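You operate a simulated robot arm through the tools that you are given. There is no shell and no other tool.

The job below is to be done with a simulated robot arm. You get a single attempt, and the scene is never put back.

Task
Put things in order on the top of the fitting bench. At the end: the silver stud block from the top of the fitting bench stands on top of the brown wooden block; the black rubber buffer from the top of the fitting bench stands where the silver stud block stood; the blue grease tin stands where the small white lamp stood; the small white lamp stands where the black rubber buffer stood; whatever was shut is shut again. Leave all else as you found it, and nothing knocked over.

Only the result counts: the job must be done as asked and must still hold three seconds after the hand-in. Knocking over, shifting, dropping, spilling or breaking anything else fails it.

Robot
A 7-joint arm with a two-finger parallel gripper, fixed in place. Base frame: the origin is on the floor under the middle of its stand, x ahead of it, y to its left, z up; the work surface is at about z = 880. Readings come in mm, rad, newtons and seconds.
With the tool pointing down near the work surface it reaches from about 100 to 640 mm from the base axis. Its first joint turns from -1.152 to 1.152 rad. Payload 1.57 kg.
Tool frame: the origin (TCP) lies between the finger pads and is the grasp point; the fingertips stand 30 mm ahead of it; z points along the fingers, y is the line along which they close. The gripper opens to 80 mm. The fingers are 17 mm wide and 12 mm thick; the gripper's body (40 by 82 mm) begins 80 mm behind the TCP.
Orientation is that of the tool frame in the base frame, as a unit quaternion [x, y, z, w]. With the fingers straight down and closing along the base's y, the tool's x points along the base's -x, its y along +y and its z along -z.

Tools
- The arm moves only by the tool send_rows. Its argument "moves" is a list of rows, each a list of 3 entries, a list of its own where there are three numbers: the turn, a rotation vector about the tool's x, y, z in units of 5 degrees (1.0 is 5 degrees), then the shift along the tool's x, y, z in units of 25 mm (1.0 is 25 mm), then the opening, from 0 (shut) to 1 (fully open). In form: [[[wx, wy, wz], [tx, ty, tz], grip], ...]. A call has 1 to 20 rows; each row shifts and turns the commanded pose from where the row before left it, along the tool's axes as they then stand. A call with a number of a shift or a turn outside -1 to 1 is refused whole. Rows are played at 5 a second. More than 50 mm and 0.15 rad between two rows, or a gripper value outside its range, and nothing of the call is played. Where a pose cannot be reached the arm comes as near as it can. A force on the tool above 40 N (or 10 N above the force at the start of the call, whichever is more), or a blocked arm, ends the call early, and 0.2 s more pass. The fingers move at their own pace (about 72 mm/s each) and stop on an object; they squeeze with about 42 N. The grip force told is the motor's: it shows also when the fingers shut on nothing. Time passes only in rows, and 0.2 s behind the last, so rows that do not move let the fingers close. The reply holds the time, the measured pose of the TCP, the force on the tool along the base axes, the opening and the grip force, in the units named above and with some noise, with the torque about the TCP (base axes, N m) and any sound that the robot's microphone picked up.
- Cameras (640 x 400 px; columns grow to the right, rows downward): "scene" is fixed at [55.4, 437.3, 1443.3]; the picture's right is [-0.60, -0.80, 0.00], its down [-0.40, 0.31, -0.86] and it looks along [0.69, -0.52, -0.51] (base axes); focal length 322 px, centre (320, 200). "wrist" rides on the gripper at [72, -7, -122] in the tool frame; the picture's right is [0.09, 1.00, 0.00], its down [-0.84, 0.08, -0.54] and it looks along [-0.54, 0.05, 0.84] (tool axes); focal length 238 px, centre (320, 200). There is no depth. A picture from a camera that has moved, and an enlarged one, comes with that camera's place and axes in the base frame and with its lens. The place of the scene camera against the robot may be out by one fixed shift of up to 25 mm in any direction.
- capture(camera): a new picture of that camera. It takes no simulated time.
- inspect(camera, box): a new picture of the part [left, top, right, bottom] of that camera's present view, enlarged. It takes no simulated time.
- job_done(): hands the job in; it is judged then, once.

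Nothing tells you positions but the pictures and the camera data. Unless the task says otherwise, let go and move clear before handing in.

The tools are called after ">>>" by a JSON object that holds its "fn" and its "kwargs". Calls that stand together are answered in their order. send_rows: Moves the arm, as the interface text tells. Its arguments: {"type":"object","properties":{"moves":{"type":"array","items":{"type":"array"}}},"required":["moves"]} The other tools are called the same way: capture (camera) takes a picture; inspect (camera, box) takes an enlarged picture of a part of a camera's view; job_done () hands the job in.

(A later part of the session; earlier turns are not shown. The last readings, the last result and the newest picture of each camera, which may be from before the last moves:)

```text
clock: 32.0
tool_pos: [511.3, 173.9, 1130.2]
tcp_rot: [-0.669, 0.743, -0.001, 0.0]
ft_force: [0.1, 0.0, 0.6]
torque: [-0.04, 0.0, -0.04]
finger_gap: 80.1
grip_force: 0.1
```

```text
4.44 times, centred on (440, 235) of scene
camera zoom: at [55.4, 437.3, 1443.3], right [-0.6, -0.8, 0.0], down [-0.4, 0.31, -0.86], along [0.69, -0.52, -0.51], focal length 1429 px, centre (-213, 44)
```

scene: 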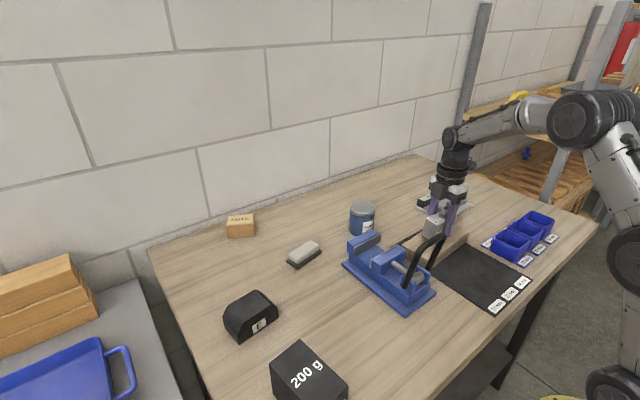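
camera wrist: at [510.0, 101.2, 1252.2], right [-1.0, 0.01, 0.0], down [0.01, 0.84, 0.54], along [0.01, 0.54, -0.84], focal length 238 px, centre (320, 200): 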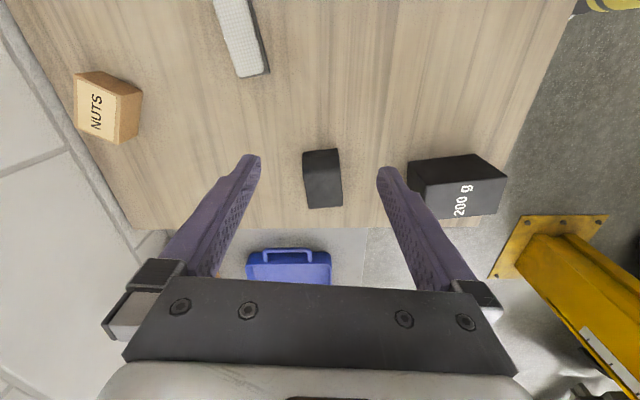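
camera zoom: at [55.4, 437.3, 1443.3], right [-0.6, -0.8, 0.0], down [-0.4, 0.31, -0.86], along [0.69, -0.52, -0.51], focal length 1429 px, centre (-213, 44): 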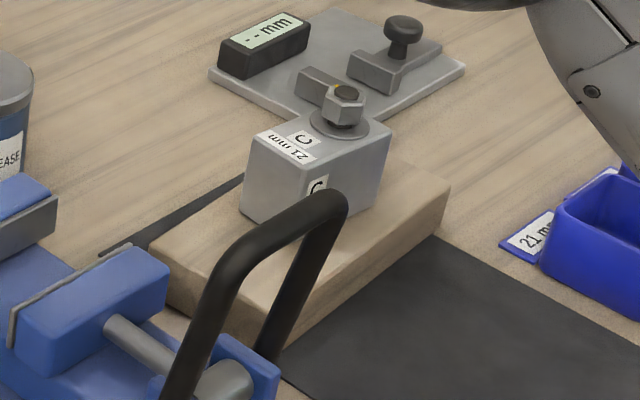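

The stud block stands properly on the wooden block. Now I zoom in on the buffer and the lamp from here.

>>> {"fn": "inspect", "kwargs": {"camera": "wrist", "box": [280, 130, 370, 225]}}

>>> {"fn": "inspect", "kwargs": {"camera": "wrist", "box": [190, 0, 290, 90]}}

```text
4.21 times, centred on (325, 178) of wrist
camera zoom: at [510.0, 101.2, 1252.2], right [-1.0, 0.01, 0.0], down [0.01, 0.84, 0.54], along [0.01, 0.54, -0.84], focal length 1004 px, centre (299, 295)
```

zoom: 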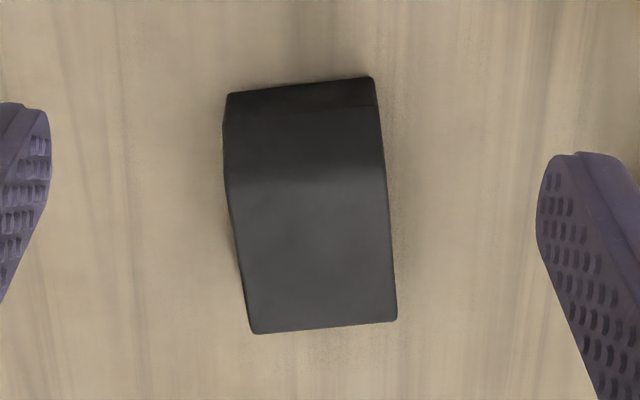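

```text
4.44 times, centred on (240, 45) of wrist
camera zoom: at [510.0, 101.2, 1252.2], right [-1.0, 0.01, 0.0], down [0.01, 0.84, 0.54], along [0.01, 0.54, -0.84], focal length 1059 px, centre (676, 889)
```

zoom: 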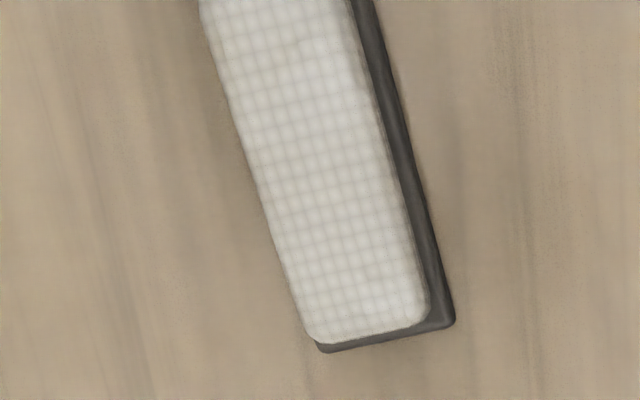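

The buffer is about 97×59 mm, centred near (507,292) and turned about +6°. I move above it, turn to match and come lower for a check.

>>> {"fn": "send_rows", "kwargs": {"moves": [[[0, 0, 0], [-0.94, 0.123, 0], 1], [[0, 0, 0], [-0.94, 0.123, 0], 1], [[0, 0, 0], [-0.94, 0.123, 0], 1], [[0, 0, 0], [-0.94, 0.123, 0], 1], [[0, 0, 0], [-0.94, 0.123, 0], 1], [[0, 0, -0.8], [0, 0, 0.8], 1], [[0, 0, -0.8], [0, 0, 0.8], 1], [[0, 0, -0.8], [0, 0, 0.8], 1], [[0, 0, 0], [0, 0, 0.8], 1], [[0, 0, 0], [0, 0, 0.8], 1], [[0, 0, 0], [0, 0, 0.8], 1], [[0, 0, 0], [0, 0, 0], 1]]}}

>>> {"fn": "capture", "kwargs": {"camera": "wrist"}}

>>> {"fn": "inspect", "kwargs": {"camera": "wrist", "box": [230, 60, 410, 290]}}

>>> {"fn": "capture", "kwargs": {"camera": "scene"}}

```text
clock: 34.6
tool_pos: [502.1, 286.4, 1008.5]
tcp_rot: [0.742, -0.67, 0.001, 0.0]
ft_force: [0.2, 0.2, -0.1]
torque: [-0.02, 0.01, -0.01]
finger_gap: 79.8
grip_force: 0.2
out of reach, approached as far as the arm can: row 5
```

```text
taken
camera wrist: at [514.8, 217.1, 1129.7], right [-0.98, -0.19, 0.0], down [-0.16, 0.82, 0.54], along [-0.1, 0.53, -0.84], focal length 238 px, centre (320, 200)
```

wrist: 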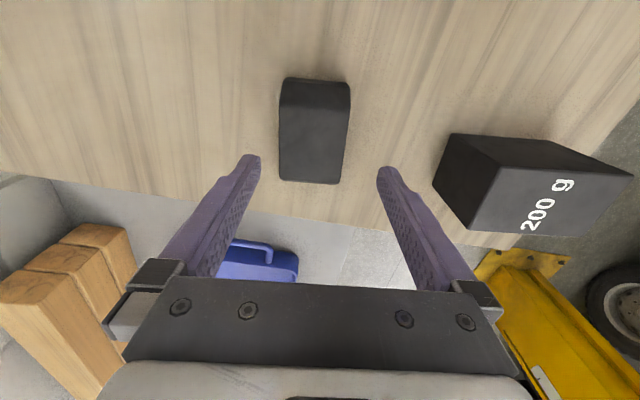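

```text
1.74 times, centred on (320, 175) of wrist
camera zoom: at [514.8, 217.1, 1129.7], right [-0.98, -0.19, 0.0], down [-0.16, 0.82, 0.54], along [-0.1, 0.53, -0.84], focal length 414 px, centre (320, 244)
```

zoom: 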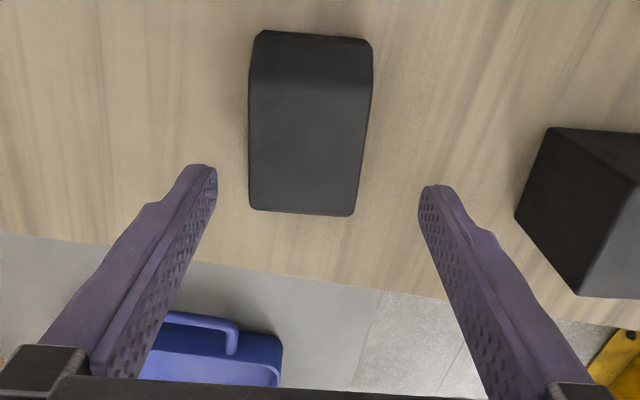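

```text
taken
```

scene: 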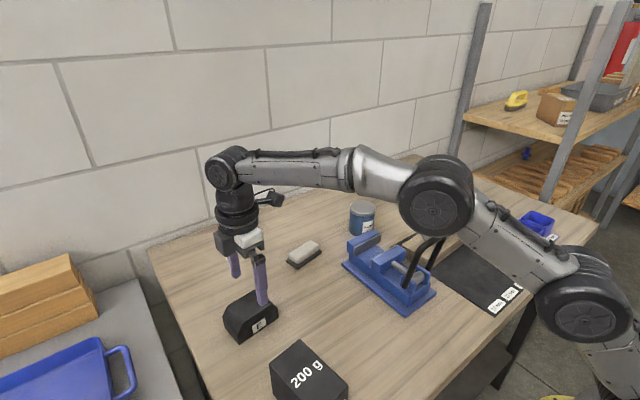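

The arm's reach is limited when it is high and far out, so I must approach the far objects low. I'll take an enlarged look at the buffer from here to fix its position.

>>> {"fn": "inspect", "kwargs": {"camera": "wrist", "box": [265, 65, 365, 195]}}

```text
3.08 times, centred on (315, 130) of wrist
camera zoom: at [514.8, 217.1, 1129.7], right [-0.98, -0.19, 0.0], down [-0.16, 0.82, 0.54], along [-0.1, 0.53, -0.84], focal length 733 px, centre (335, 415)
```

zoom: 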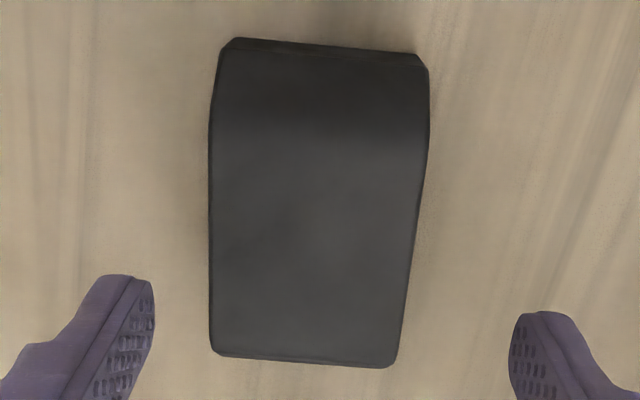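

The buffer centre comes out at (507.6, 290.6), height about 51 mm. I correct by a few millimetres and descend around it.

>>> {"fn": "send_rows", "kwargs": {"moves": [[[0, 0, 0], [0, 0, 0.8], 1], [[0, 0, 0], [-0.11, -0.26, 0.4], 1], [[0, 0, 0], [0, 0, 0], 1]]}}

>>> {"fn": "capture", "kwargs": {"camera": "wrist"}}

```text
clock: 35.4
tool_pos: [507.0, 290.5, 977.0]
tcp_rot: [0.743, -0.669, 0.001, 0.0]
ft_force: [1.0, -0.5, -0.5]
torque: [0.01, -0.02, -0.01]
finger_gap: 79.9
grip_force: 0.0
```

```text
taken
camera wrist: at [521.2, 219.7, 1099.5], right [-0.98, -0.19, 0.0], down [-0.16, 0.82, 0.54], along [-0.1, 0.53, -0.84], focal length 238 px, centre (320, 200)
```

wrist: 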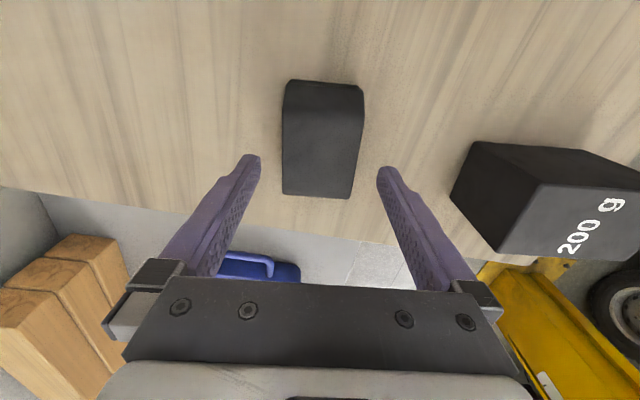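

>>> {"fn": "send_rows", "kwargs": {"moves": [[[0, 0, 0], [0, 0, 0.6], 1], [[0, 0, 0], [0, 0, 0.6], 1], [[0, 0, 0], [0, 0, 0.6], 1], [[0, 0, 0], [0, 0, 0.4], 1], [[0, 0, 0], [0, 0, 0.25], 1], [[0, 0, 0], [0, 0, 0], 1]]}}

>>> {"fn": "capture", "kwargs": {"camera": "wrist"}}

>>> {"fn": "inspect", "kwargs": {"camera": "scene", "box": [190, 220, 310, 350]}}

```text
clock: 36.8
tool_pos: [507.5, 291.5, 915.6]
tcp_rot: [0.743, -0.669, 0.001, -0.001]
ft_force: [0.7, 0.5, 0.6]
torque: [-0.01, 0.05, 0.0]
finger_gap: 80.2
grip_force: 0.2
```

```text
taken
camera wrist: at [521.3, 221.3, 1038.0], right [-0.98, -0.19, 0.0], down [-0.16, 0.82, 0.54], along [-0.1, 0.53, -0.84], focal length 238 px, centre (320, 200)
```

wrist: 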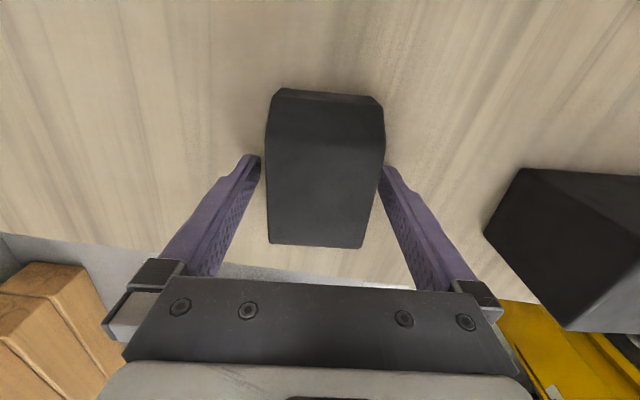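

```text
3.08 times, centred on (250, 285) of scene
camera zoom: at [55.4, 437.3, 1443.3], right [-0.6, -0.8, 0.0], down [-0.4, 0.31, -0.86], along [0.69, -0.52, -0.51], focal length 989 px, centre (535, -62)
```

zoom: 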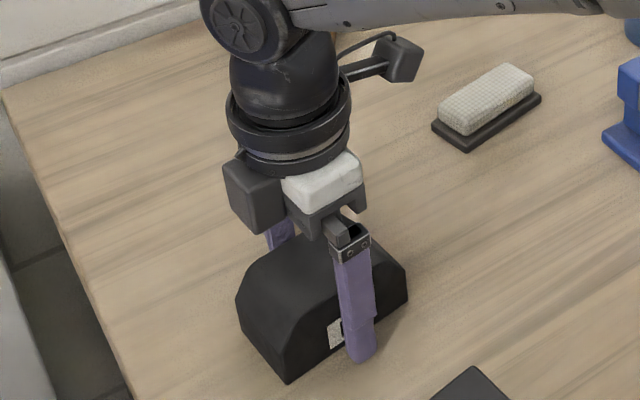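

The fingers straddle the buffer with clearance on both sides. I close the gripper.

>>> {"fn": "send_rows", "kwargs": {"moves": [[[0, 0, 0], [0, 0, 0], 0.6], [[0, 0, 0], [0, 0, 0], 0.4], [[0, 0, 0], [0, 0, 0], 0.2], [[0, 0, 0], [0, 0, 0], 0], [[0, 0, 0], [0, 0, 0], 0]]}}

>>> {"fn": "capture", "kwargs": {"camera": "wrist"}}

```text
clock: 38.0
tool_pos: [507.8, 291.7, 915.8]
tcp_rot: [0.743, -0.67, 0.002, 0.0]
ft_force: [0.8, -0.5, 1.1]
torque: [0.04, -0.02, -0.03]
finger_gap: 57.8
grip_force: 42.3
```

```text
taken
camera wrist: at [521.3, 221.3, 1038.1], right [-0.98, -0.19, 0.0], down [-0.16, 0.83, 0.54], along [-0.1, 0.53, -0.84], focal length 238 px, centre (320, 200)
```

wrist: 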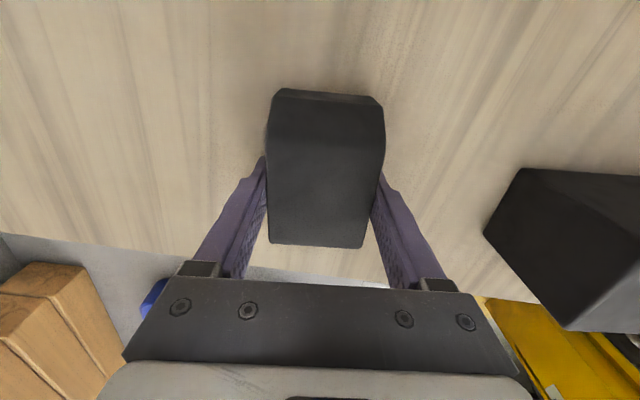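

The buffer is held (57.8 mm). I lift it and carry it toward the stud block's old place at (327,151).

>>> {"fn": "send_rows", "kwargs": {"moves": [[[0, 0, 0], [0, 0, -0.3], 0], [[0, 0, 0], [0, 0, -0.6], 0], [[0, 0, 0], [0, 0, -1], 0], [[0, 0, 0], [0.534, 0.864, -0.8], 0], [[0, 0, 0], [0.534, 0.864, -0.8], 0], [[0, 0, 0], [0.534, 0.864, -0.8], 0], [[0, 0, 0], [0.534, 0.864, -0.8], 0], [[0, 0, 0], [0.534, 0.864, 0], 0], [[0, 0, 0], [0.534, 0.864, 0], 0], [[0, 0, 0], [0.534, 0.864, 0], 0], [[0, 0, 0], [0.534, 0.864, 0], 0], [[0, 0, 0], [0.534, 0.864, 0], 0], [[0, 0, 0], [0, 0, 0], 0]]}}

>>> {"fn": "capture", "kwargs": {"camera": "wrist"}}

>>> {"fn": "capture", "kwargs": {"camera": "scene"}}

```text
clock: 40.8
tool_pos: [325.6, 151.9, 1043.6]
tcp_rot: [0.743, -0.67, 0.001, 0.0]
ft_force: [0.6, -0.6, -2.6]
torque: [-0.05, 0.01, 0.02]
finger_gap: 57.8
grip_force: 41.8
```

```text
taken
camera wrist: at [339.2, 81.2, 1165.4], right [-0.98, -0.19, 0.0], down [-0.16, 0.83, 0.54], along [-0.1, 0.53, -0.84], focal length 238 px, centre (320, 200)
```

wrist: 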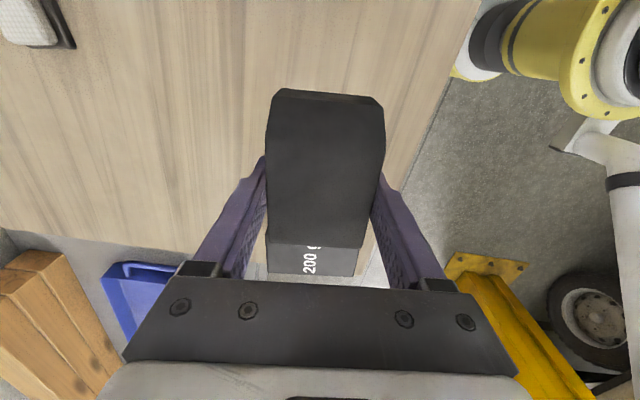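

```text
taken
```

scene: 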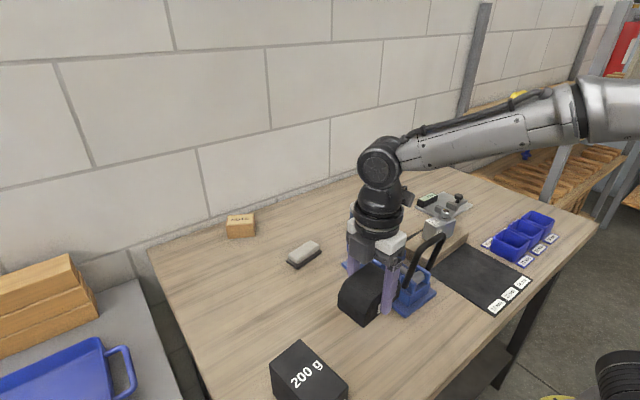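

>>> {"fn": "send_rows", "kwargs": {"moves": [[[0, 0, 0], [0, -0.068, 0.6], 0], [[0, 0, 0], [0, 0, 1], 0], [[0, 0, 0], [0, 0, 1], 0], [[0, 0, 0], [0, 0, 1], 0], [[0, 0, 0], [0, 0, 0.7], 0], [[0, 0, 0], [0, 0, 0.4], 0], [[0, 0, 0], [0, 0, 0.2], 0], [[0, 0, 0], [0, 0, 0.08], 0], [[0, 0, 0], [0, 0, 0], 0]]}}

>>> {"fn": "inspect", "kwargs": {"camera": "scene", "box": [300, 240, 460, 360]}}

```text
clock: 42.8
tool_pos: [327.6, 152.2, 919.1]
tcp_rot: [0.743, -0.67, 0.001, 0.0]
ft_force: [0.5, 0.8, -2.7]
torque: [-0.02, 0.0, -0.01]
finger_gap: 57.8
grip_force: 41.6
```

```text
3.33 times, centred on (380, 300) of scene
camera zoom: at [55.5, 437.3, 1443.3], right [-0.6, -0.8, 0.0], down [-0.4, 0.31, -0.86], along [0.69, -0.52, -0.51], focal length 1072 px, centre (120, -133)
```

zoom: 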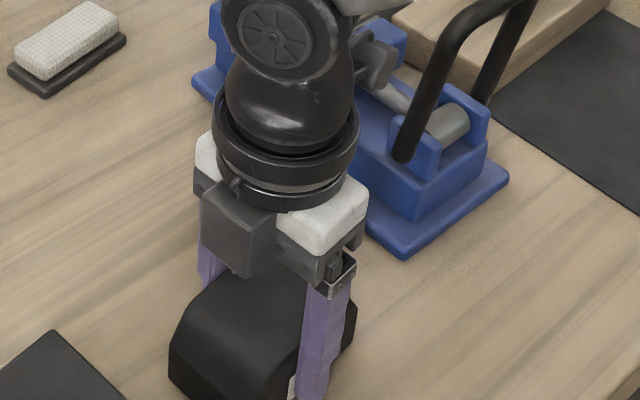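

>>> {"fn": "send_rows", "kwargs": {"moves": [[[0, 0, 0], [0, 0, 0.06], 0], [[0, 0, 0], [0, 0, 0.04], 0], [[0, 0, 0], [0, 0, 0], 0]]}}

>>> {"fn": "send_rows", "kwargs": {"moves": [[[0, 0, 0], [0, 0, 0.03], 0], [[0, 0, 0], [0, 0, 0], 0]]}}

```text
clock: 43.6
tool_pos: [326.6, 152.5, 917.2]
tcp_rot: [0.743, -0.67, 0.001, 0.0]
ft_force: [0.2, -0.4, -2.1]
torque: [0.01, 0.01, 0.04]
finger_gap: 58.0
grip_force: 42.1
```

```text
clock: 44.2
tool_pos: [328.2, 152.1, 916.8]
tcp_rot: [0.743, -0.669, 0.001, -0.001]
ft_force: [-3.6, 1.4, 13.7]
torque: [-0.46, 0.56, -0.04]
finger_gap: 57.9
grip_force: 42.5
```

Contact with the bench is felt. I release the buffer and rise.

>>> {"fn": "send_rows", "kwargs": {"moves": [[[0, 0, 0], [0, 0, -0.02], 0], [[0, 0, 0], [0, 0, 0], 0.8], [[0, 0, 0], [0, 0, 0], 0.9], [[0, 0, 0], [0, 0, 0], 1], [[0, 0, 0], [0, 0, 0], 1]]}}

>>> {"fn": "capture", "kwargs": {"camera": "wrist"}}

>>> {"fn": "send_rows", "kwargs": {"moves": [[[0, 0, 0], [0, 0, -0.4], 1], [[0, 0, 0], [0, 0, -0.8], 1], [[0, 0, 0], [0, 0, -1], 1], [[0, 0, 0], [0, 0, -1], 1], [[0, 0, 0], [0, 0, -1], 1], [[0, 0, 0], [0, 0, -1], 1], [[0, 0, 0], [0, 0, 0], 1]]}}

>>> {"fn": "capture", "kwargs": {"camera": "wrist"}}

>>> {"fn": "capture", "kwargs": {"camera": "scene"}}

```text
clock: 45.4
tool_pos: [328.3, 152.4, 916.6]
tcp_rot: [0.743, -0.669, 0.001, 0.0]
ft_force: [0.0, -0.5, -0.4]
torque: [0.02, 0.01, 0.01]
finger_gap: 79.9
grip_force: 0.0
```

```text
taken
camera wrist: at [341.3, 81.4, 1037.6], right [-0.98, -0.19, 0.0], down [-0.16, 0.82, 0.54], along [-0.1, 0.53, -0.84], focal length 238 px, centre (320, 200)
```

wrist: 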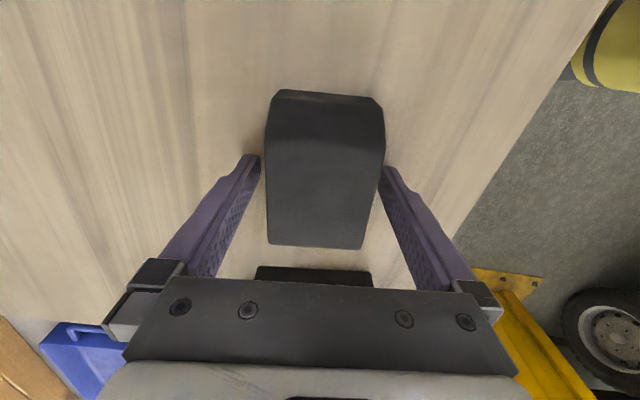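

```text
clock: 47.0
tool_pos: [327.1, 150.7, 1046.1]
tcp_rot: [0.743, -0.67, 0.001, 0.0]
ft_force: [-0.6, 0.8, -0.4]
torque: [-0.01, 0.0, 0.02]
finger_gap: 80.0
grip_force: 0.1
```

```text
taken
camera wrist: at [341.1, 80.8, 1167.4], right [-0.98, -0.19, 0.0], down [-0.16, 0.82, 0.54], along [-0.1, 0.53, -0.84], focal length 238 px, centre (320, 200)
```

wrist: 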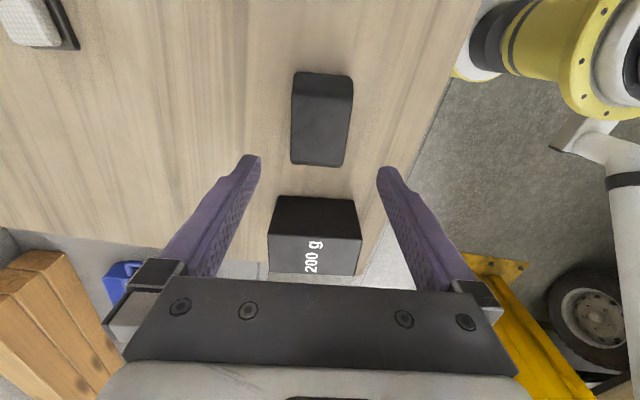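

```text
taken
```

scene: 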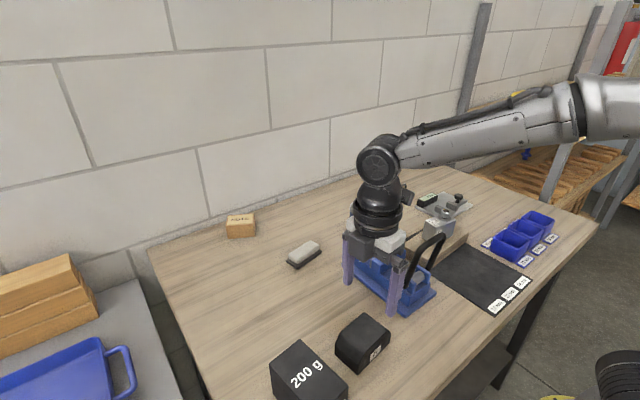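

The buffer now stands where the stud block was. Next I move low and outward to view the lamp closely.

>>> {"fn": "send_rows", "kwargs": {"moves": [[[0, 0, 0], [0.501, -0.945, 0.1], 1], [[0, 0, 0], [0.501, -0.945, 0.1], 1], [[0, 0, 0], [0.501, -0.945, 0.1], 1], [[0, 0, 0], [0.501, -0.945, 0.1], 1], [[0, 0, 0], [0.501, -0.945, 0.1], 1], [[0, 0, 0], [0.501, -0.945, 0.1], 1], [[0, 0, 0], [0.501, -0.945, 0.2], 1], [[0, 0, 0], [0.501, -0.945, 0.2], 1], [[0, 0, 0], [0.501, -0.945, 0.2], 1], [[0, 0, 0], [0.501, -0.945, 0.2], 1], [[0, 0, 0], [0, 0, 0], 1]]}}

>>> {"fn": "capture", "kwargs": {"camera": "wrist"}}

>>> {"fn": "capture", "kwargs": {"camera": "scene"}}

```text
clock: 49.4
tool_pos: [576.7, 50.5, 1013.3]
tcp_rot: [0.743, -0.67, 0.001, 0.0]
ft_force: [-0.1, 0.2, 0.4]
torque: [-0.01, 0.01, -0.01]
finger_gap: 80.0
grip_force: 0.1
```

```text
taken
camera wrist: at [590.1, -19.3, 1135.0], right [-0.98, -0.19, 0.0], down [-0.16, 0.82, 0.54], along [-0.1, 0.53, -0.84], focal length 238 px, centre (320, 200)
```

wrist: 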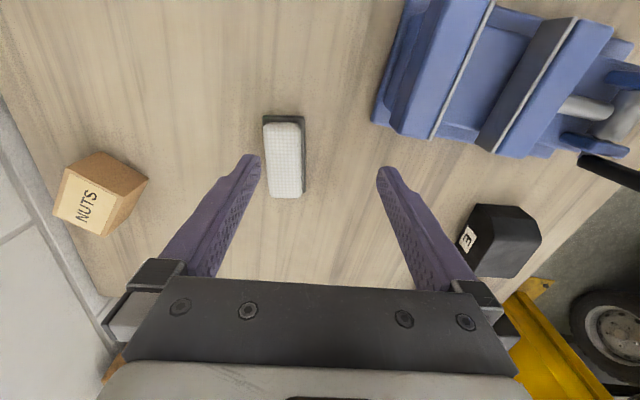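

```text
taken
```

scene: 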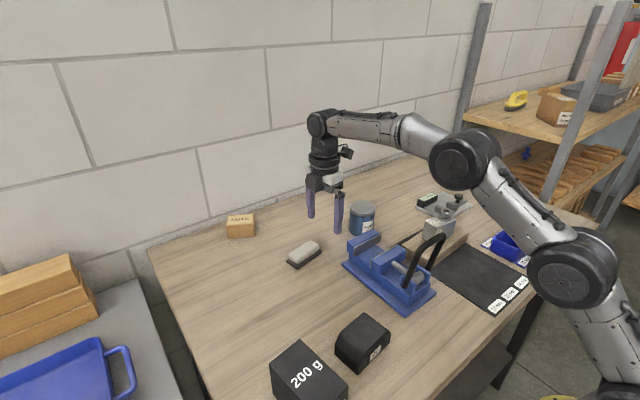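

>>> {"fn": "inspect", "kwargs": {"camera": "wrist", "box": [235, 100, 335, 210]}}

>>> {"fn": "inspect", "kwargs": {"camera": "wrist", "box": [360, 0, 640, 175]}}

```text
3.64 times, centred on (285, 155) of wrist
camera zoom: at [590.1, -19.3, 1135.0], right [-0.98, -0.19, 0.0], down [-0.16, 0.82, 0.54], along [-0.1, 0.53, -0.84], focal length 867 px, centre (447, 364)
```

zoom: 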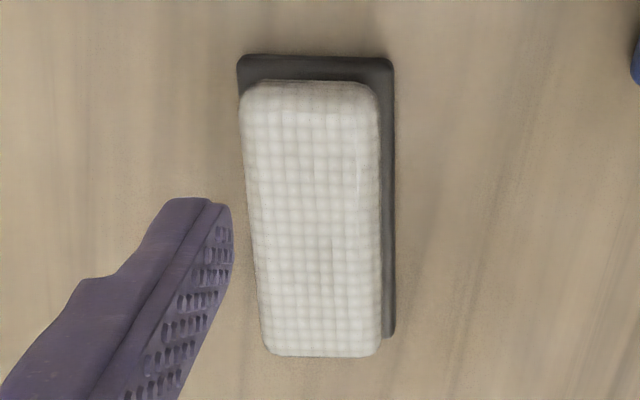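

```text
2.29 times, centred on (500, 88) of wrist
camera zoom: at [590.1, -19.3, 1135.0], right [-0.98, -0.19, 0.0], down [-0.16, 0.82, 0.54], along [-0.1, 0.53, -0.84], focal length 545 px, centre (-91, 457)
```

zoom: 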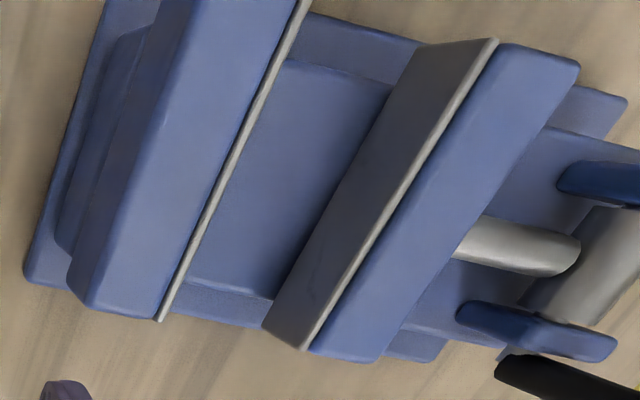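

The lamp base is about 44×90 mm, centred near (607.7, 90.7) and turned about +9.7°. I position above it and go down to just above its height for a check.

>>> {"fn": "send_rows", "kwargs": {"moves": [[[0, 0, 0], [-0.725, -0.709, 0], 1], [[0, 0, 0], [-0.724, -0.709, 0], 1], [[0, 0, -0.74], [0, 0, 0.5], 1], [[0, 0, 0], [0, 0, 0.7], 1], [[0, 0, 0], [0, 0, 0.7], 1], [[0, 0, 0], [0, 0, 0.4], 1], [[0, 0, 0], [0, 0, 0], 1]]}}

>>> {"fn": "capture", "kwargs": {"camera": "wrist"}}

>>> {"fn": "inspect", "kwargs": {"camera": "scene", "box": [240, 160, 400, 290]}}

```text
clock: 51.0
tool_pos: [606.7, 90.8, 954.6]
tcp_rot: [0.764, -0.646, 0.001, 0.0]
ft_force: [0.6, -0.6, 0.2]
torque: [-0.02, 0.02, -0.03]
finger_gap: 79.9
grip_force: 0.0
```

```text
taken
camera wrist: at [625.1, 22.0, 1076.3], right [-0.97, -0.26, 0.0], down [-0.22, 0.81, 0.54], along [-0.14, 0.52, -0.84], focal length 238 px, centre (320, 200)
```

wrist: 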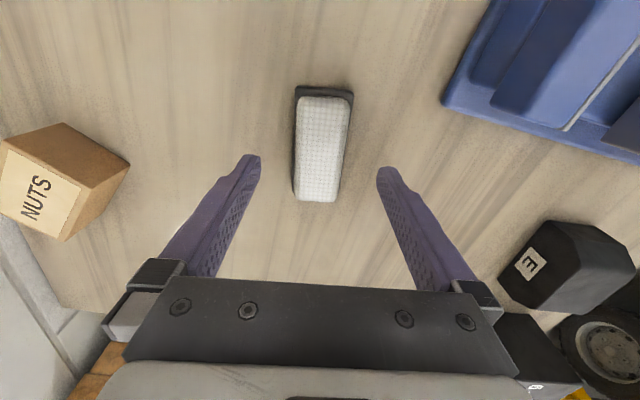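

```text
3.08 times, centred on (320, 225) of scene
camera zoom: at [55.4, 437.3, 1443.3], right [-0.6, -0.8, 0.0], down [-0.4, 0.31, -0.86], along [0.69, -0.52, -0.51], focal length 989 px, centre (320, 123)
```

zoom: 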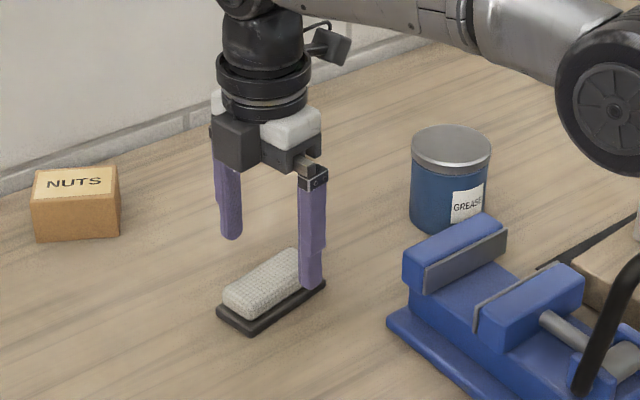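

>>> {"fn": "inspect", "kwargs": {"camera": "wrist", "box": [240, 70, 400, 220]}}

```text
2.67 times, centred on (320, 145) of wrist
camera zoom: at [625.1, 22.0, 1076.3], right [-0.97, -0.26, 0.0], down [-0.22, 0.81, 0.54], along [-0.14, 0.52, -0.84], focal length 636 px, centre (320, 347)
```

zoom: 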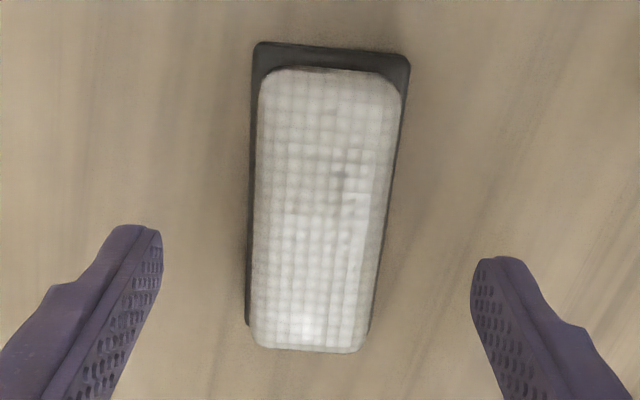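

Lamp centre confirmed at (607.3, 90.7) and the gripper is centred. I descend low so the fingertips take the dark base.

>>> {"fn": "send_rows", "kwargs": {"moves": [[[0, 0, 0], [0, -0.03, 0.6], 1], [[0, 0, 0], [0, 0, 0.5], 1], [[0, 0, 0], [0, 0, 0.3], 1], [[0, 0, 0], [0, 0, 0.2], 1], [[0, 0, 0], [0, 0, 0], 1]]}}

>>> {"fn": "inspect", "kwargs": {"camera": "scene", "box": [270, 210, 350, 280]}}

```text
clock: 52.2
tool_pos: [608.3, 90.7, 913.5]
tcp_rot: [0.764, -0.646, 0.001, 0.001]
ft_force: [0.9, 0.1, -1.0]
torque: [-0.02, -0.05, 0.01]
finger_gap: 80.0
grip_force: 0.1
```

```text
5.71 times, centred on (310, 245) of scene
camera zoom: at [55.4, 437.3, 1443.3], right [-0.6, -0.8, 0.0], down [-0.4, 0.31, -0.86], along [0.69, -0.52, -0.51], focal length 1837 px, centre (377, -57)
```

zoom: 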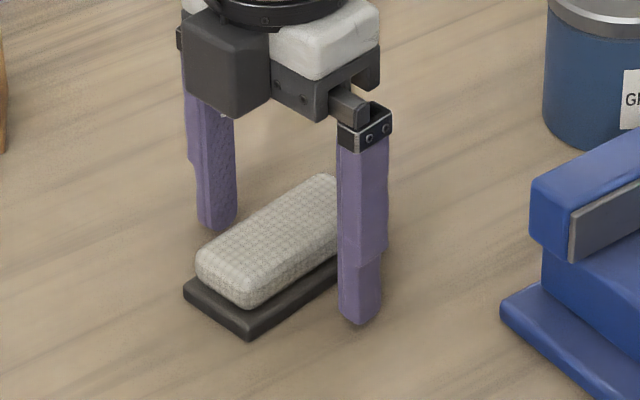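

>>> {"fn": "send_rows", "kwargs": {"moves": [[[0, 0, 0], [0, 0, 0.06], 1], [[0, 0, 0], [0, 0, 0], 1]]}}

>>> {"fn": "send_rows", "kwargs": {"moves": [[[0, 0, 0], [0, 0, 0], 0.6], [[0, 0, 0], [0, 0, 0], 0.4], [[0, 0, 0], [0, 0, 0], 0.2], [[0, 0, 0], [0, 0, 0], 0], [[0, 0, 0], [0, 0, 0], 0], [[0, 0, 0], [0, 0, 0], 0]]}}

>>> {"fn": "capture", "kwargs": {"camera": "wrist"}}

>>> {"fn": "inspect", "kwargs": {"camera": "scene", "box": [270, 210, 350, 280]}}

```text
clock: 52.8
tool_pos: [608.1, 90.0, 913.0]
tcp_rot: [0.764, -0.645, 0.001, -0.001]
ft_force: [0.2, 0.1, -0.7]
torque: [0.04, 0.01, 0.01]
finger_gap: 80.4
grip_force: 0.0
```

```text
clock: 54.2
tool_pos: [607.6, 90.7, 913.6]
tcp_rot: [0.764, -0.646, 0.0, 0.0]
ft_force: [-0.5, 0.2, 0.5]
torque: [-0.01, -0.04, 0.02]
finger_gap: 42.5
grip_force: 41.9
```

```text
taken
camera wrist: at [625.7, 21.8, 1034.5], right [-0.97, -0.26, 0.0], down [-0.22, 0.81, 0.54], along [-0.14, 0.52, -0.84], focal length 238 px, centre (320, 200)
```

wrist: 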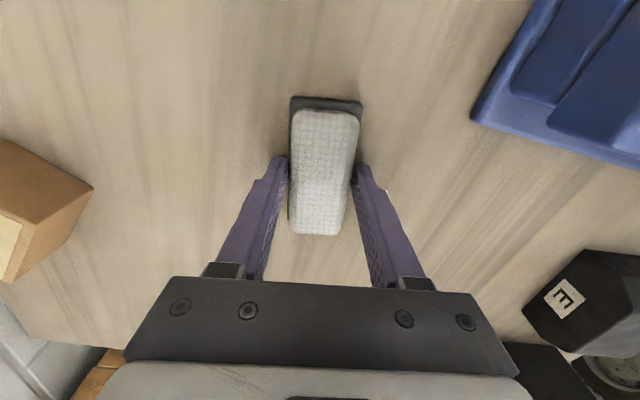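

```text
5.71 times, centred on (310, 245) of scene
camera zoom: at [55.4, 437.3, 1443.3], right [-0.6, -0.8, 0.0], down [-0.4, 0.31, -0.86], along [0.69, -0.52, -0.51], focal length 1837 px, centre (377, -57)
```

zoom: 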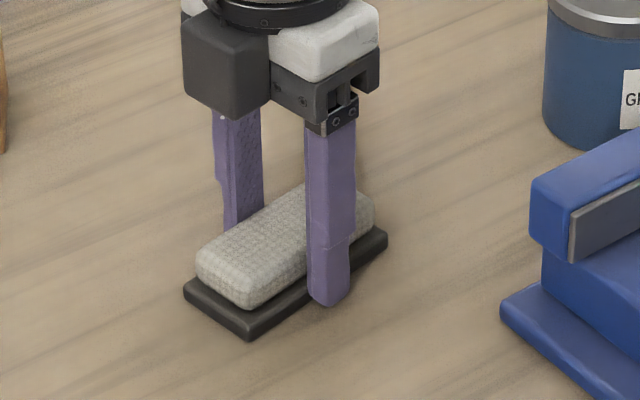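

The lamp base is gripped (42.5 mm). I lift slightly and check that it comes along level.

>>> {"fn": "send_rows", "kwargs": {"moves": [[[0, 0, 0], [0, 0, -0.2], 0], [[0, 0, 0], [0, 0, -0.4], 0], [[0, 0, 0], [0, 0, -0.4], 0], [[0, 0, 0], [0, 0, 0], 0]]}}

>>> {"fn": "inspect", "kwargs": {"camera": "scene", "box": [270, 200, 350, 270]}}

>>> {"fn": "capture", "kwargs": {"camera": "wrist"}}

```text
clock: 55.2
tool_pos: [606.5, 90.8, 939.0]
tcp_rot: [0.763, -0.646, 0.001, 0.0]
ft_force: [-0.2, 0.5, 0.0]
torque: [0.02, -0.03, -0.01]
finger_gap: 43.1
grip_force: 42.1
```

```text
5.71 times, centred on (310, 235) of scene
camera zoom: at [55.4, 437.3, 1443.3], right [-0.6, -0.8, 0.0], down [-0.4, 0.31, -0.86], along [0.69, -0.52, -0.51], focal length 1837 px, centre (377, 0)
```

zoom: 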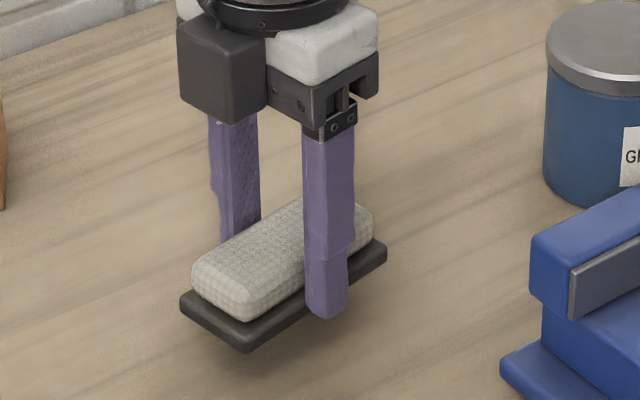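

```text
taken
camera wrist: at [625.8, 22.3, 1060.0], right [-0.97, -0.26, 0.0], down [-0.22, 0.81, 0.54], along [-0.14, 0.52, -0.84], focal length 238 px, centre (320, 200)
```

wrist: 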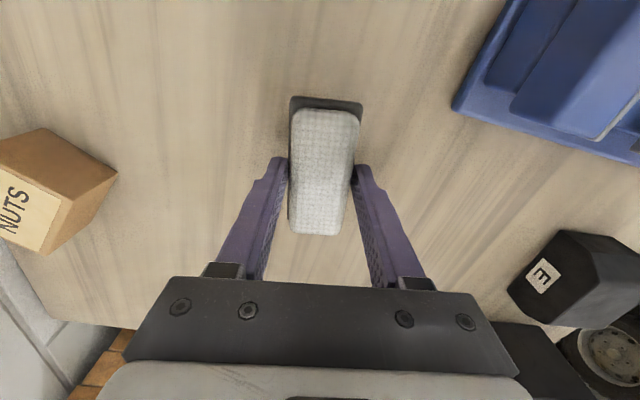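

The lamp hangs level. I carry it to the buffer's old place at (507.6, 290.8); the path is free.

>>> {"fn": "send_rows", "kwargs": {"moves": [[[0, 0, 0], [-0.4, 0.12, -0.3], 0], [[0, 0, 0], [-0.816, 0.249, -0.2], 0], [[0, 0, 0], [-0.816, 0.249, 0], 0], [[0, 0, 0], [-0.816, 0.249, 0], 0], [[0, 0, 0], [-0.816, 0.249, 0], 0], [[0, 0, 0], [-0.816, 0.249, 0], 0], [[0, 0, 0], [-0.816, 0.249, 0], 0], [[0, 0, 0], [-0.816, 0.249, 0], 0], [[0, 0, 0], [-0.816, 0.249, 0], 0], [[0, 0, 0], [-0.816, 0.249, 0], 0], [[0, 0, 0], [-0.816, 0.249, 0], 0], [[0, 0, 0], [0, 0, 0], 0]]}}

>>> {"fn": "capture", "kwargs": {"camera": "wrist"}}

>>> {"fn": "capture", "kwargs": {"camera": "scene"}}

```text
clock: 57.8
tool_pos: [508.8, 290.4, 949.3]
tcp_rot: [0.764, -0.645, 0.001, 0.0]
ft_force: [-0.2, -0.3, -0.1]
torque: [0.02, 0.02, -0.01]
finger_gap: 42.6
grip_force: 42.3
```

```text
taken
camera wrist: at [526.9, 221.3, 1071.1], right [-0.97, -0.26, 0.0], down [-0.22, 0.81, 0.54], along [-0.14, 0.52, -0.84], focal length 238 px, centre (320, 200)
```

wrist: 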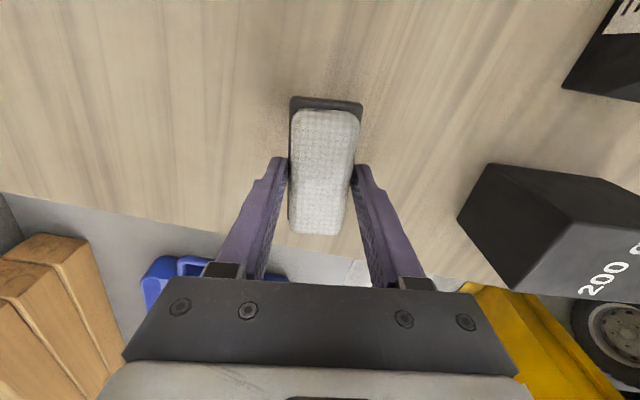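

```text
taken
```

scene: 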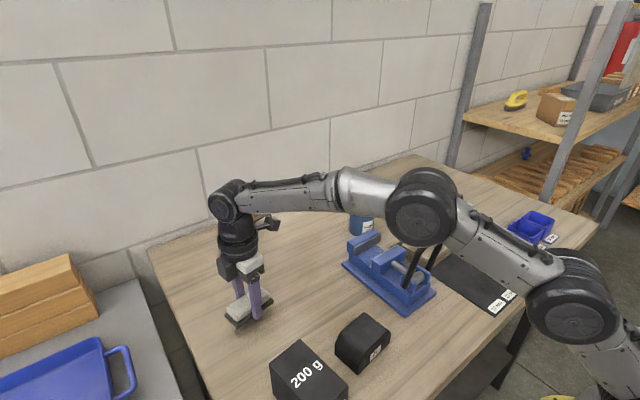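

>>> {"fn": "send_rows", "kwargs": {"moves": [[[0, 0, 0], [0, 0.03, 0.6], 0], [[0, 0, 0], [0, 0, 0.4], 0], [[0, 0, 0], [0, 0, 0.3], 0], [[0, 0, 0], [0, 0, 0], 0]]}}

>>> {"fn": "send_rows", "kwargs": {"moves": [[[0, 0, 0], [0, 0, 0.06], 0], [[0, 0, 0], [0, 0, 0], 0]]}}

>>> {"fn": "send_rows", "kwargs": {"moves": [[[0, 0, 0], [0, 0, 0.04], 0], [[0, 0, 0], [0, 0, 0], 0]]}}

```text
clock: 58.8
tool_pos: [507.7, 290.3, 915.7]
tcp_rot: [0.764, -0.645, 0.001, 0.0]
ft_force: [1.1, -0.7, -1.0]
torque: [0.01, -0.02, -0.03]
finger_gap: 43.0
grip_force: 42.0
```

```text
clock: 59.4
tool_pos: [508.2, 291.4, 915.0]
tcp_rot: [0.764, -0.645, 0.002, -0.001]
ft_force: [-0.4, -0.3, -0.2]
torque: [-0.01, 0.02, 0.04]
finger_gap: 42.6
grip_force: 42.6
```

```text
clock: 60.0
tool_pos: [508.3, 291.2, 913.0]
tcp_rot: [0.764, -0.645, 0.001, 0.0]
ft_force: [-0.1, 0.7, -0.4]
torque: [0.02, 0.01, 0.0]
finger_gap: 43.0
grip_force: 42.7
```

>>> {"fn": "send_rows", "kwargs": {"moves": [[[0, 0, 0], [0, 0, 0.03], 0], [[0, 0, 0], [0, 0, 0], 0]]}}

>>> {"fn": "inspect", "kwargs": {"camera": "scene", "box": [200, 260, 290, 340]}}

```text
clock: 60.6
tool_pos: [507.4, 290.5, 914.8]
tcp_rot: [0.764, -0.646, 0.001, -0.001]
ft_force: [-0.6, -0.7, -0.5]
torque: [0.05, 0.0, -0.01]
finger_gap: 42.6
grip_force: 42.4
```

```text
5.00 times, centred on (245, 300) of scene
camera zoom: at [55.4, 437.3, 1443.3], right [-0.6, -0.8, 0.0], down [-0.4, 0.31, -0.86], along [0.69, -0.52, -0.51], focal length 1608 px, centre (695, -300)
```

zoom: 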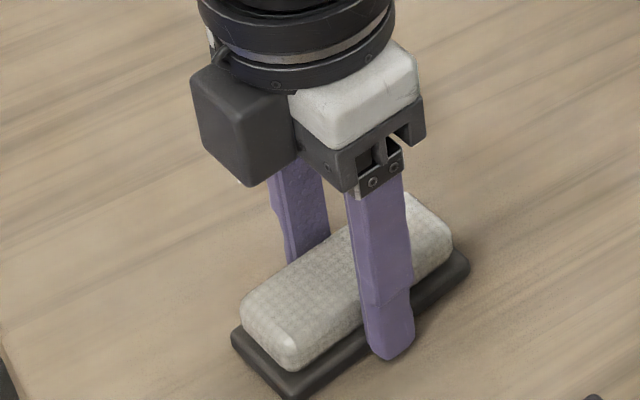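

>>> {"fn": "send_rows", "kwargs": {"moves": [[[0, 0, 0], [0, 0, 0.04], 0], [[0, 0, 0], [0, 0, 0], 0]]}}

>>> {"fn": "send_rows", "kwargs": {"moves": [[[0, 0, 0], [0, 0, 0.04], 0], [[0, 0, 0], [0, 0, 0], 0]]}}

```text
clock: 61.2
tool_pos: [507.9, 291.3, 912.8]
tcp_rot: [0.764, -0.645, 0.001, 0.0]
ft_force: [1.0, 0.2, -0.8]
torque: [-0.02, 0.01, 0.0]
finger_gap: 43.0
grip_force: 42.3
```

```text
clock: 61.8
tool_pos: [507.8, 291.2, 914.1]
tcp_rot: [0.764, -0.645, 0.001, -0.001]
ft_force: [-0.7, -0.8, 5.2]
torque: [-0.15, 0.09, 0.01]
finger_gap: 43.1
grip_force: 42.1
```

Light contact with the bench (about 6 N). I release the lamp and rise.

>>> {"fn": "send_rows", "kwargs": {"moves": [[[0, 0, 0], [0, 0, 0], 0.65], [[0, 0, 0], [0, 0, 0], 0.75], [[0, 0, 0], [0, 0, 0], 0.9], [[0, 0, 0], [0, 0, 0], 1], [[0, 0, 0], [0, 0, 0], 1]]}}

>>> {"fn": "send_rows", "kwargs": {"moves": [[[0, 0, 0], [0, 0, -0.3], 1], [[0, 0, 0], [0, 0, -0.6], 1], [[0, 0, 0], [0, 0, -0.9], 1], [[0, 0, 0], [0, 0, -0.9], 1], [[0, 0, 0], [0, 0, 0], 1]]}}

>>> {"fn": "capture", "kwargs": {"camera": "wrist"}}

>>> {"fn": "capture", "kwargs": {"camera": "scene"}}

```text
clock: 63.0
tool_pos: [508.5, 291.3, 911.4]
tcp_rot: [0.764, -0.645, 0.001, -0.001]
ft_force: [-0.8, 0.5, 0.6]
torque: [-0.01, 0.02, -0.01]
finger_gap: 79.9
grip_force: 0.0
```

```text
clock: 64.2
tool_pos: [507.3, 291.7, 979.8]
tcp_rot: [0.764, -0.646, 0.002, 0.0]
ft_force: [-0.6, 0.2, -0.2]
torque: [-0.02, 0.0, -0.01]
finger_gap: 79.9
grip_force: 0.1
```

```text
taken
camera wrist: at [525.2, 223.3, 1101.8], right [-0.97, -0.26, 0.0], down [-0.22, 0.81, 0.54], along [-0.14, 0.52, -0.84], focal length 238 px, centre (320, 200)
```

wrist: 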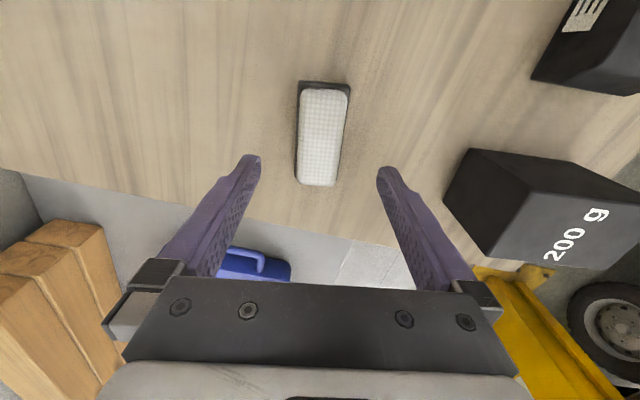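

```text
taken
```

scene: 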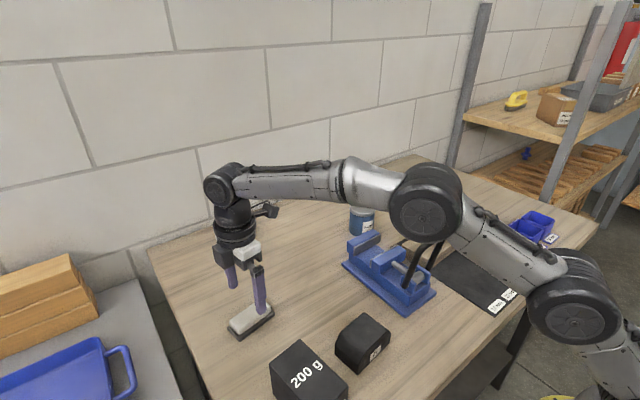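

The lamp stands at the buffer's old place. Now I head over, above the vise level, to look closely at the tin, which I take to be near (613,-108), top z≈945, about 75 mm wide.

>>> {"fn": "send_rows", "kwargs": {"moves": [[[0, 0, 0], [0.3, 0, -0.8], 1], [[0, 0, 0], [0.945, -0.016, -0.8], 1], [[0, 0, 0], [0.945, -0.016, -0.8], 1], [[0, 0, 0], [0.945, -0.016, 0], 1], [[0, 0, 0], [0.945, -0.016, 0], 1], [[0, 0, 0], [0.945, -0.016, 0], 1], [[0, 0, 0], [0.945, -0.016, 0], 1], [[0, 0, 0], [0.945, -0.016, 0], 1], [[0, 0, 0], [0.945, -0.016, 0], 1], [[0, 0, 0], [0.945, -0.016, 0], 1], [[0, 0, 0], [0.945, -0.016, 0], 1], [[0, 0, 0], [0.945, -0.016, 0], 1], [[0, 0, 0], [0.945, -0.016, 0], 1], [[0, 0, 0], [0.945, -0.016, 0], 1], [[0, 0, 0], [0.945, -0.016, 0], 1], [[0, 0, 0], [0, 0, 0], 1]]}}

>>> {"fn": "capture", "kwargs": {"camera": "scene"}}

>>> {"fn": "capture", "kwargs": {"camera": "wrist"}}

```text
clock: 67.6
tool_pos: [568.6, -41.8, 1040.6]
tcp_rot: [0.764, -0.646, 0.001, -0.001]
ft_force: [0.2, -0.3, 0.2]
torque: [-0.01, 0.01, 0.02]
finger_gap: 79.9
grip_force: 0.0
```

```text
taken
```

scene: 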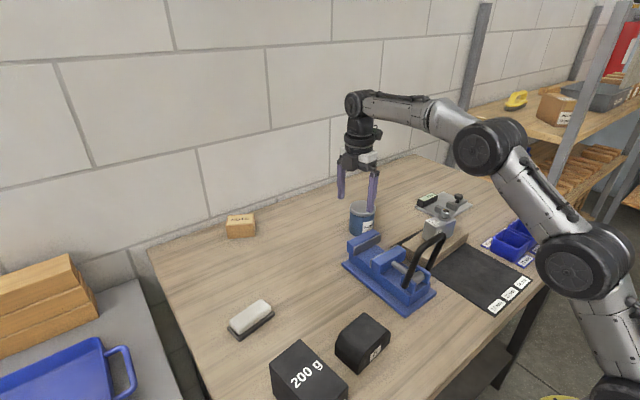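

```text
taken
camera wrist: at [587.1, -110.7, 1162.2], right [-0.97, -0.26, 0.0], down [-0.22, 0.81, 0.54], along [-0.14, 0.52, -0.84], focal length 238 px, centre (320, 200)
```

wrist: 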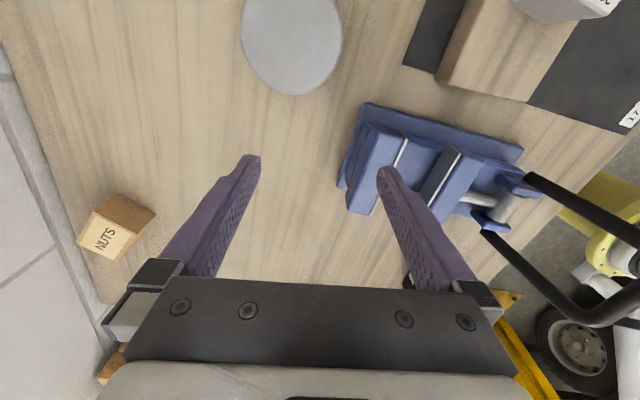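

>>> {"fn": "send_rows", "kwargs": {"moves": [[[0, 0, 0], [0.833, -0.003, 0.2], 1], [[0, 0, 0], [0.833, -0.003, 0.2], 1], [[0, 0, 0], [0.833, -0.003, 0.2], 1], [[0, 0, 0], [0.833, -0.003, 0.2], 1], [[0, 0, 0], [0.833, -0.003, 0.2], 1], [[0, 0, 0], [0.833, -0.003, 0.2], 1], [[0, 0, 0.96], [0, 0, 0], 1], [[0, 0, 0.96], [0, 0, 0], 1], [[0, 0, 0], [0, 0, 0], 1]]}}

>>> {"fn": "capture", "kwargs": {"camera": "wrist"}}

>>> {"fn": "inspect", "kwargs": {"camera": "wrist", "box": [230, 100, 390, 260]}}

```text
clock: 69.6
tool_pos: [590.9, -164.0, 1010.8]
tcp_rot: [-0.707, 0.708, -0.001, 0.0]
ft_force: [-0.3, -1.0, -0.3]
torque: [0.01, -0.01, -0.01]
finger_gap: 80.1
grip_force: 0.1
```

```text
taken
camera wrist: at [596.5, -235.6, 1132.4], right [-1.0, -0.09, 0.0], down [-0.08, 0.84, 0.54], along [-0.05, 0.54, -0.84], focal length 238 px, centre (320, 200)
```

wrist: 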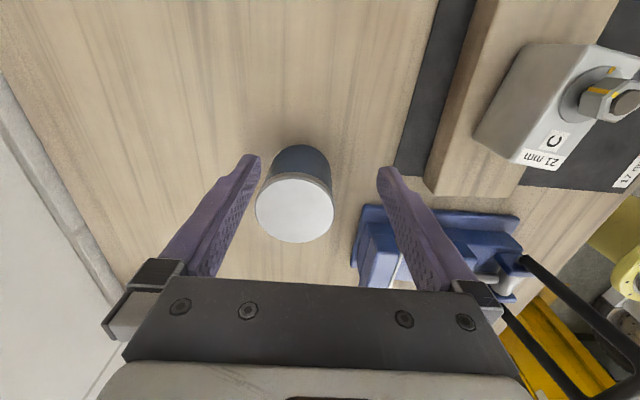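

```text
2.50 times, centred on (310, 180) of wrist
camera zoom: at [596.5, -235.6, 1132.4], right [-1.0, -0.09, 0.0], down [-0.08, 0.84, 0.54], along [-0.05, 0.54, -0.84], focal length 596 px, centre (345, 250)
```

zoom: 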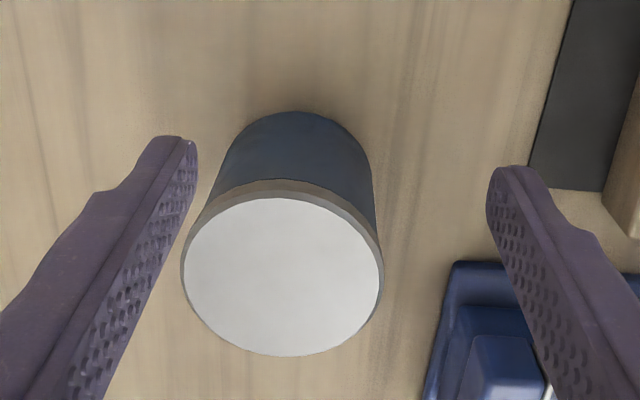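

From several views I put the tin at about (607,-108), top z≈957, lid about 71 mm wide. I move over it at the same height and check centring before descending.

>>> {"fn": "send_rows", "kwargs": {"moves": [[[0, 0, 0], [-0.75, -0.228, 0], 1], [[0, 0, 0], [-0.75, -0.228, 0], 1], [[0, 0, 0], [-0.74, -0.228, 0], 1], [[0, 0, 0], [0, 0, 0], 1]]}}

>>> {"fn": "capture", "kwargs": {"camera": "wrist"}}

>>> {"fn": "inspect", "kwargs": {"camera": "wrist", "box": [240, 40, 400, 200]}}

>>> {"fn": "inspect", "kwargs": {"camera": "scene", "box": [310, 130, 430, 250]}}

```text
clock: 70.6
tool_pos: [607.4, -107.8, 1010.4]
tcp_rot: [0.707, -0.707, 0.001, 0.0]
ft_force: [-0.8, -0.1, -0.2]
torque: [-0.02, -0.03, -0.01]
finger_gap: 80.1
grip_force: 0.0
```

```text
taken
camera wrist: at [613.2, -179.8, 1131.8], right [-1.0, -0.09, 0.0], down [-0.08, 0.84, 0.54], along [-0.05, 0.54, -0.84], focal length 238 px, centre (320, 200)
```

wrist: 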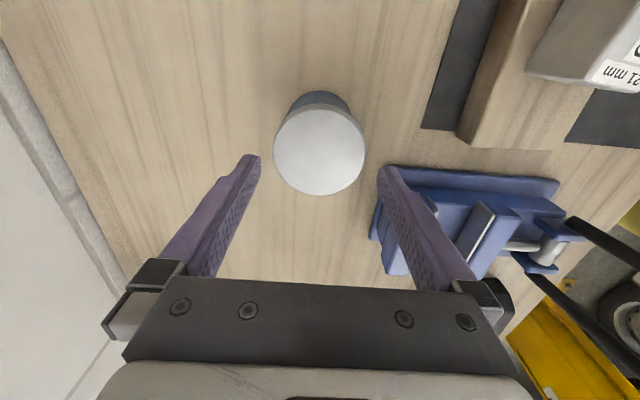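

```text
2.50 times, centred on (320, 120) of wrist
camera zoom: at [613.2, -179.8, 1131.8], right [-1.0, -0.09, 0.0], down [-0.08, 0.84, 0.54], along [-0.05, 0.54, -0.84], focal length 596 px, centre (320, 400)
```

zoom: 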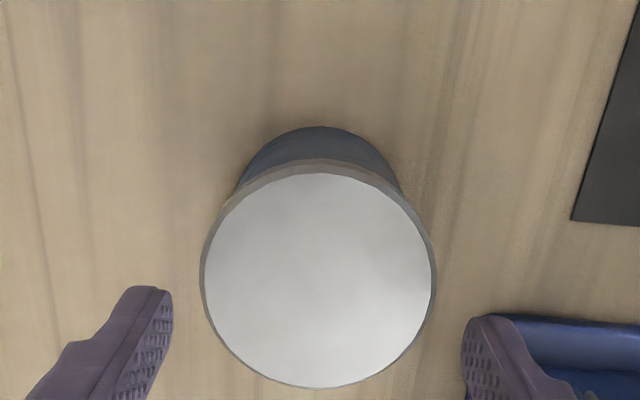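

```text
3.33 times, centred on (370, 190) of scene
camera zoom: at [55.4, 437.3, 1443.3], right [-0.6, -0.8, 0.0], down [-0.4, 0.31, -0.86], along [0.69, -0.52, -0.51], focal length 1072 px, centre (153, 233)
```

zoom: 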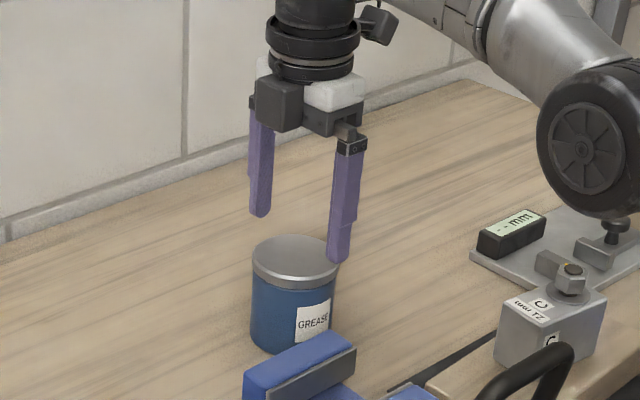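

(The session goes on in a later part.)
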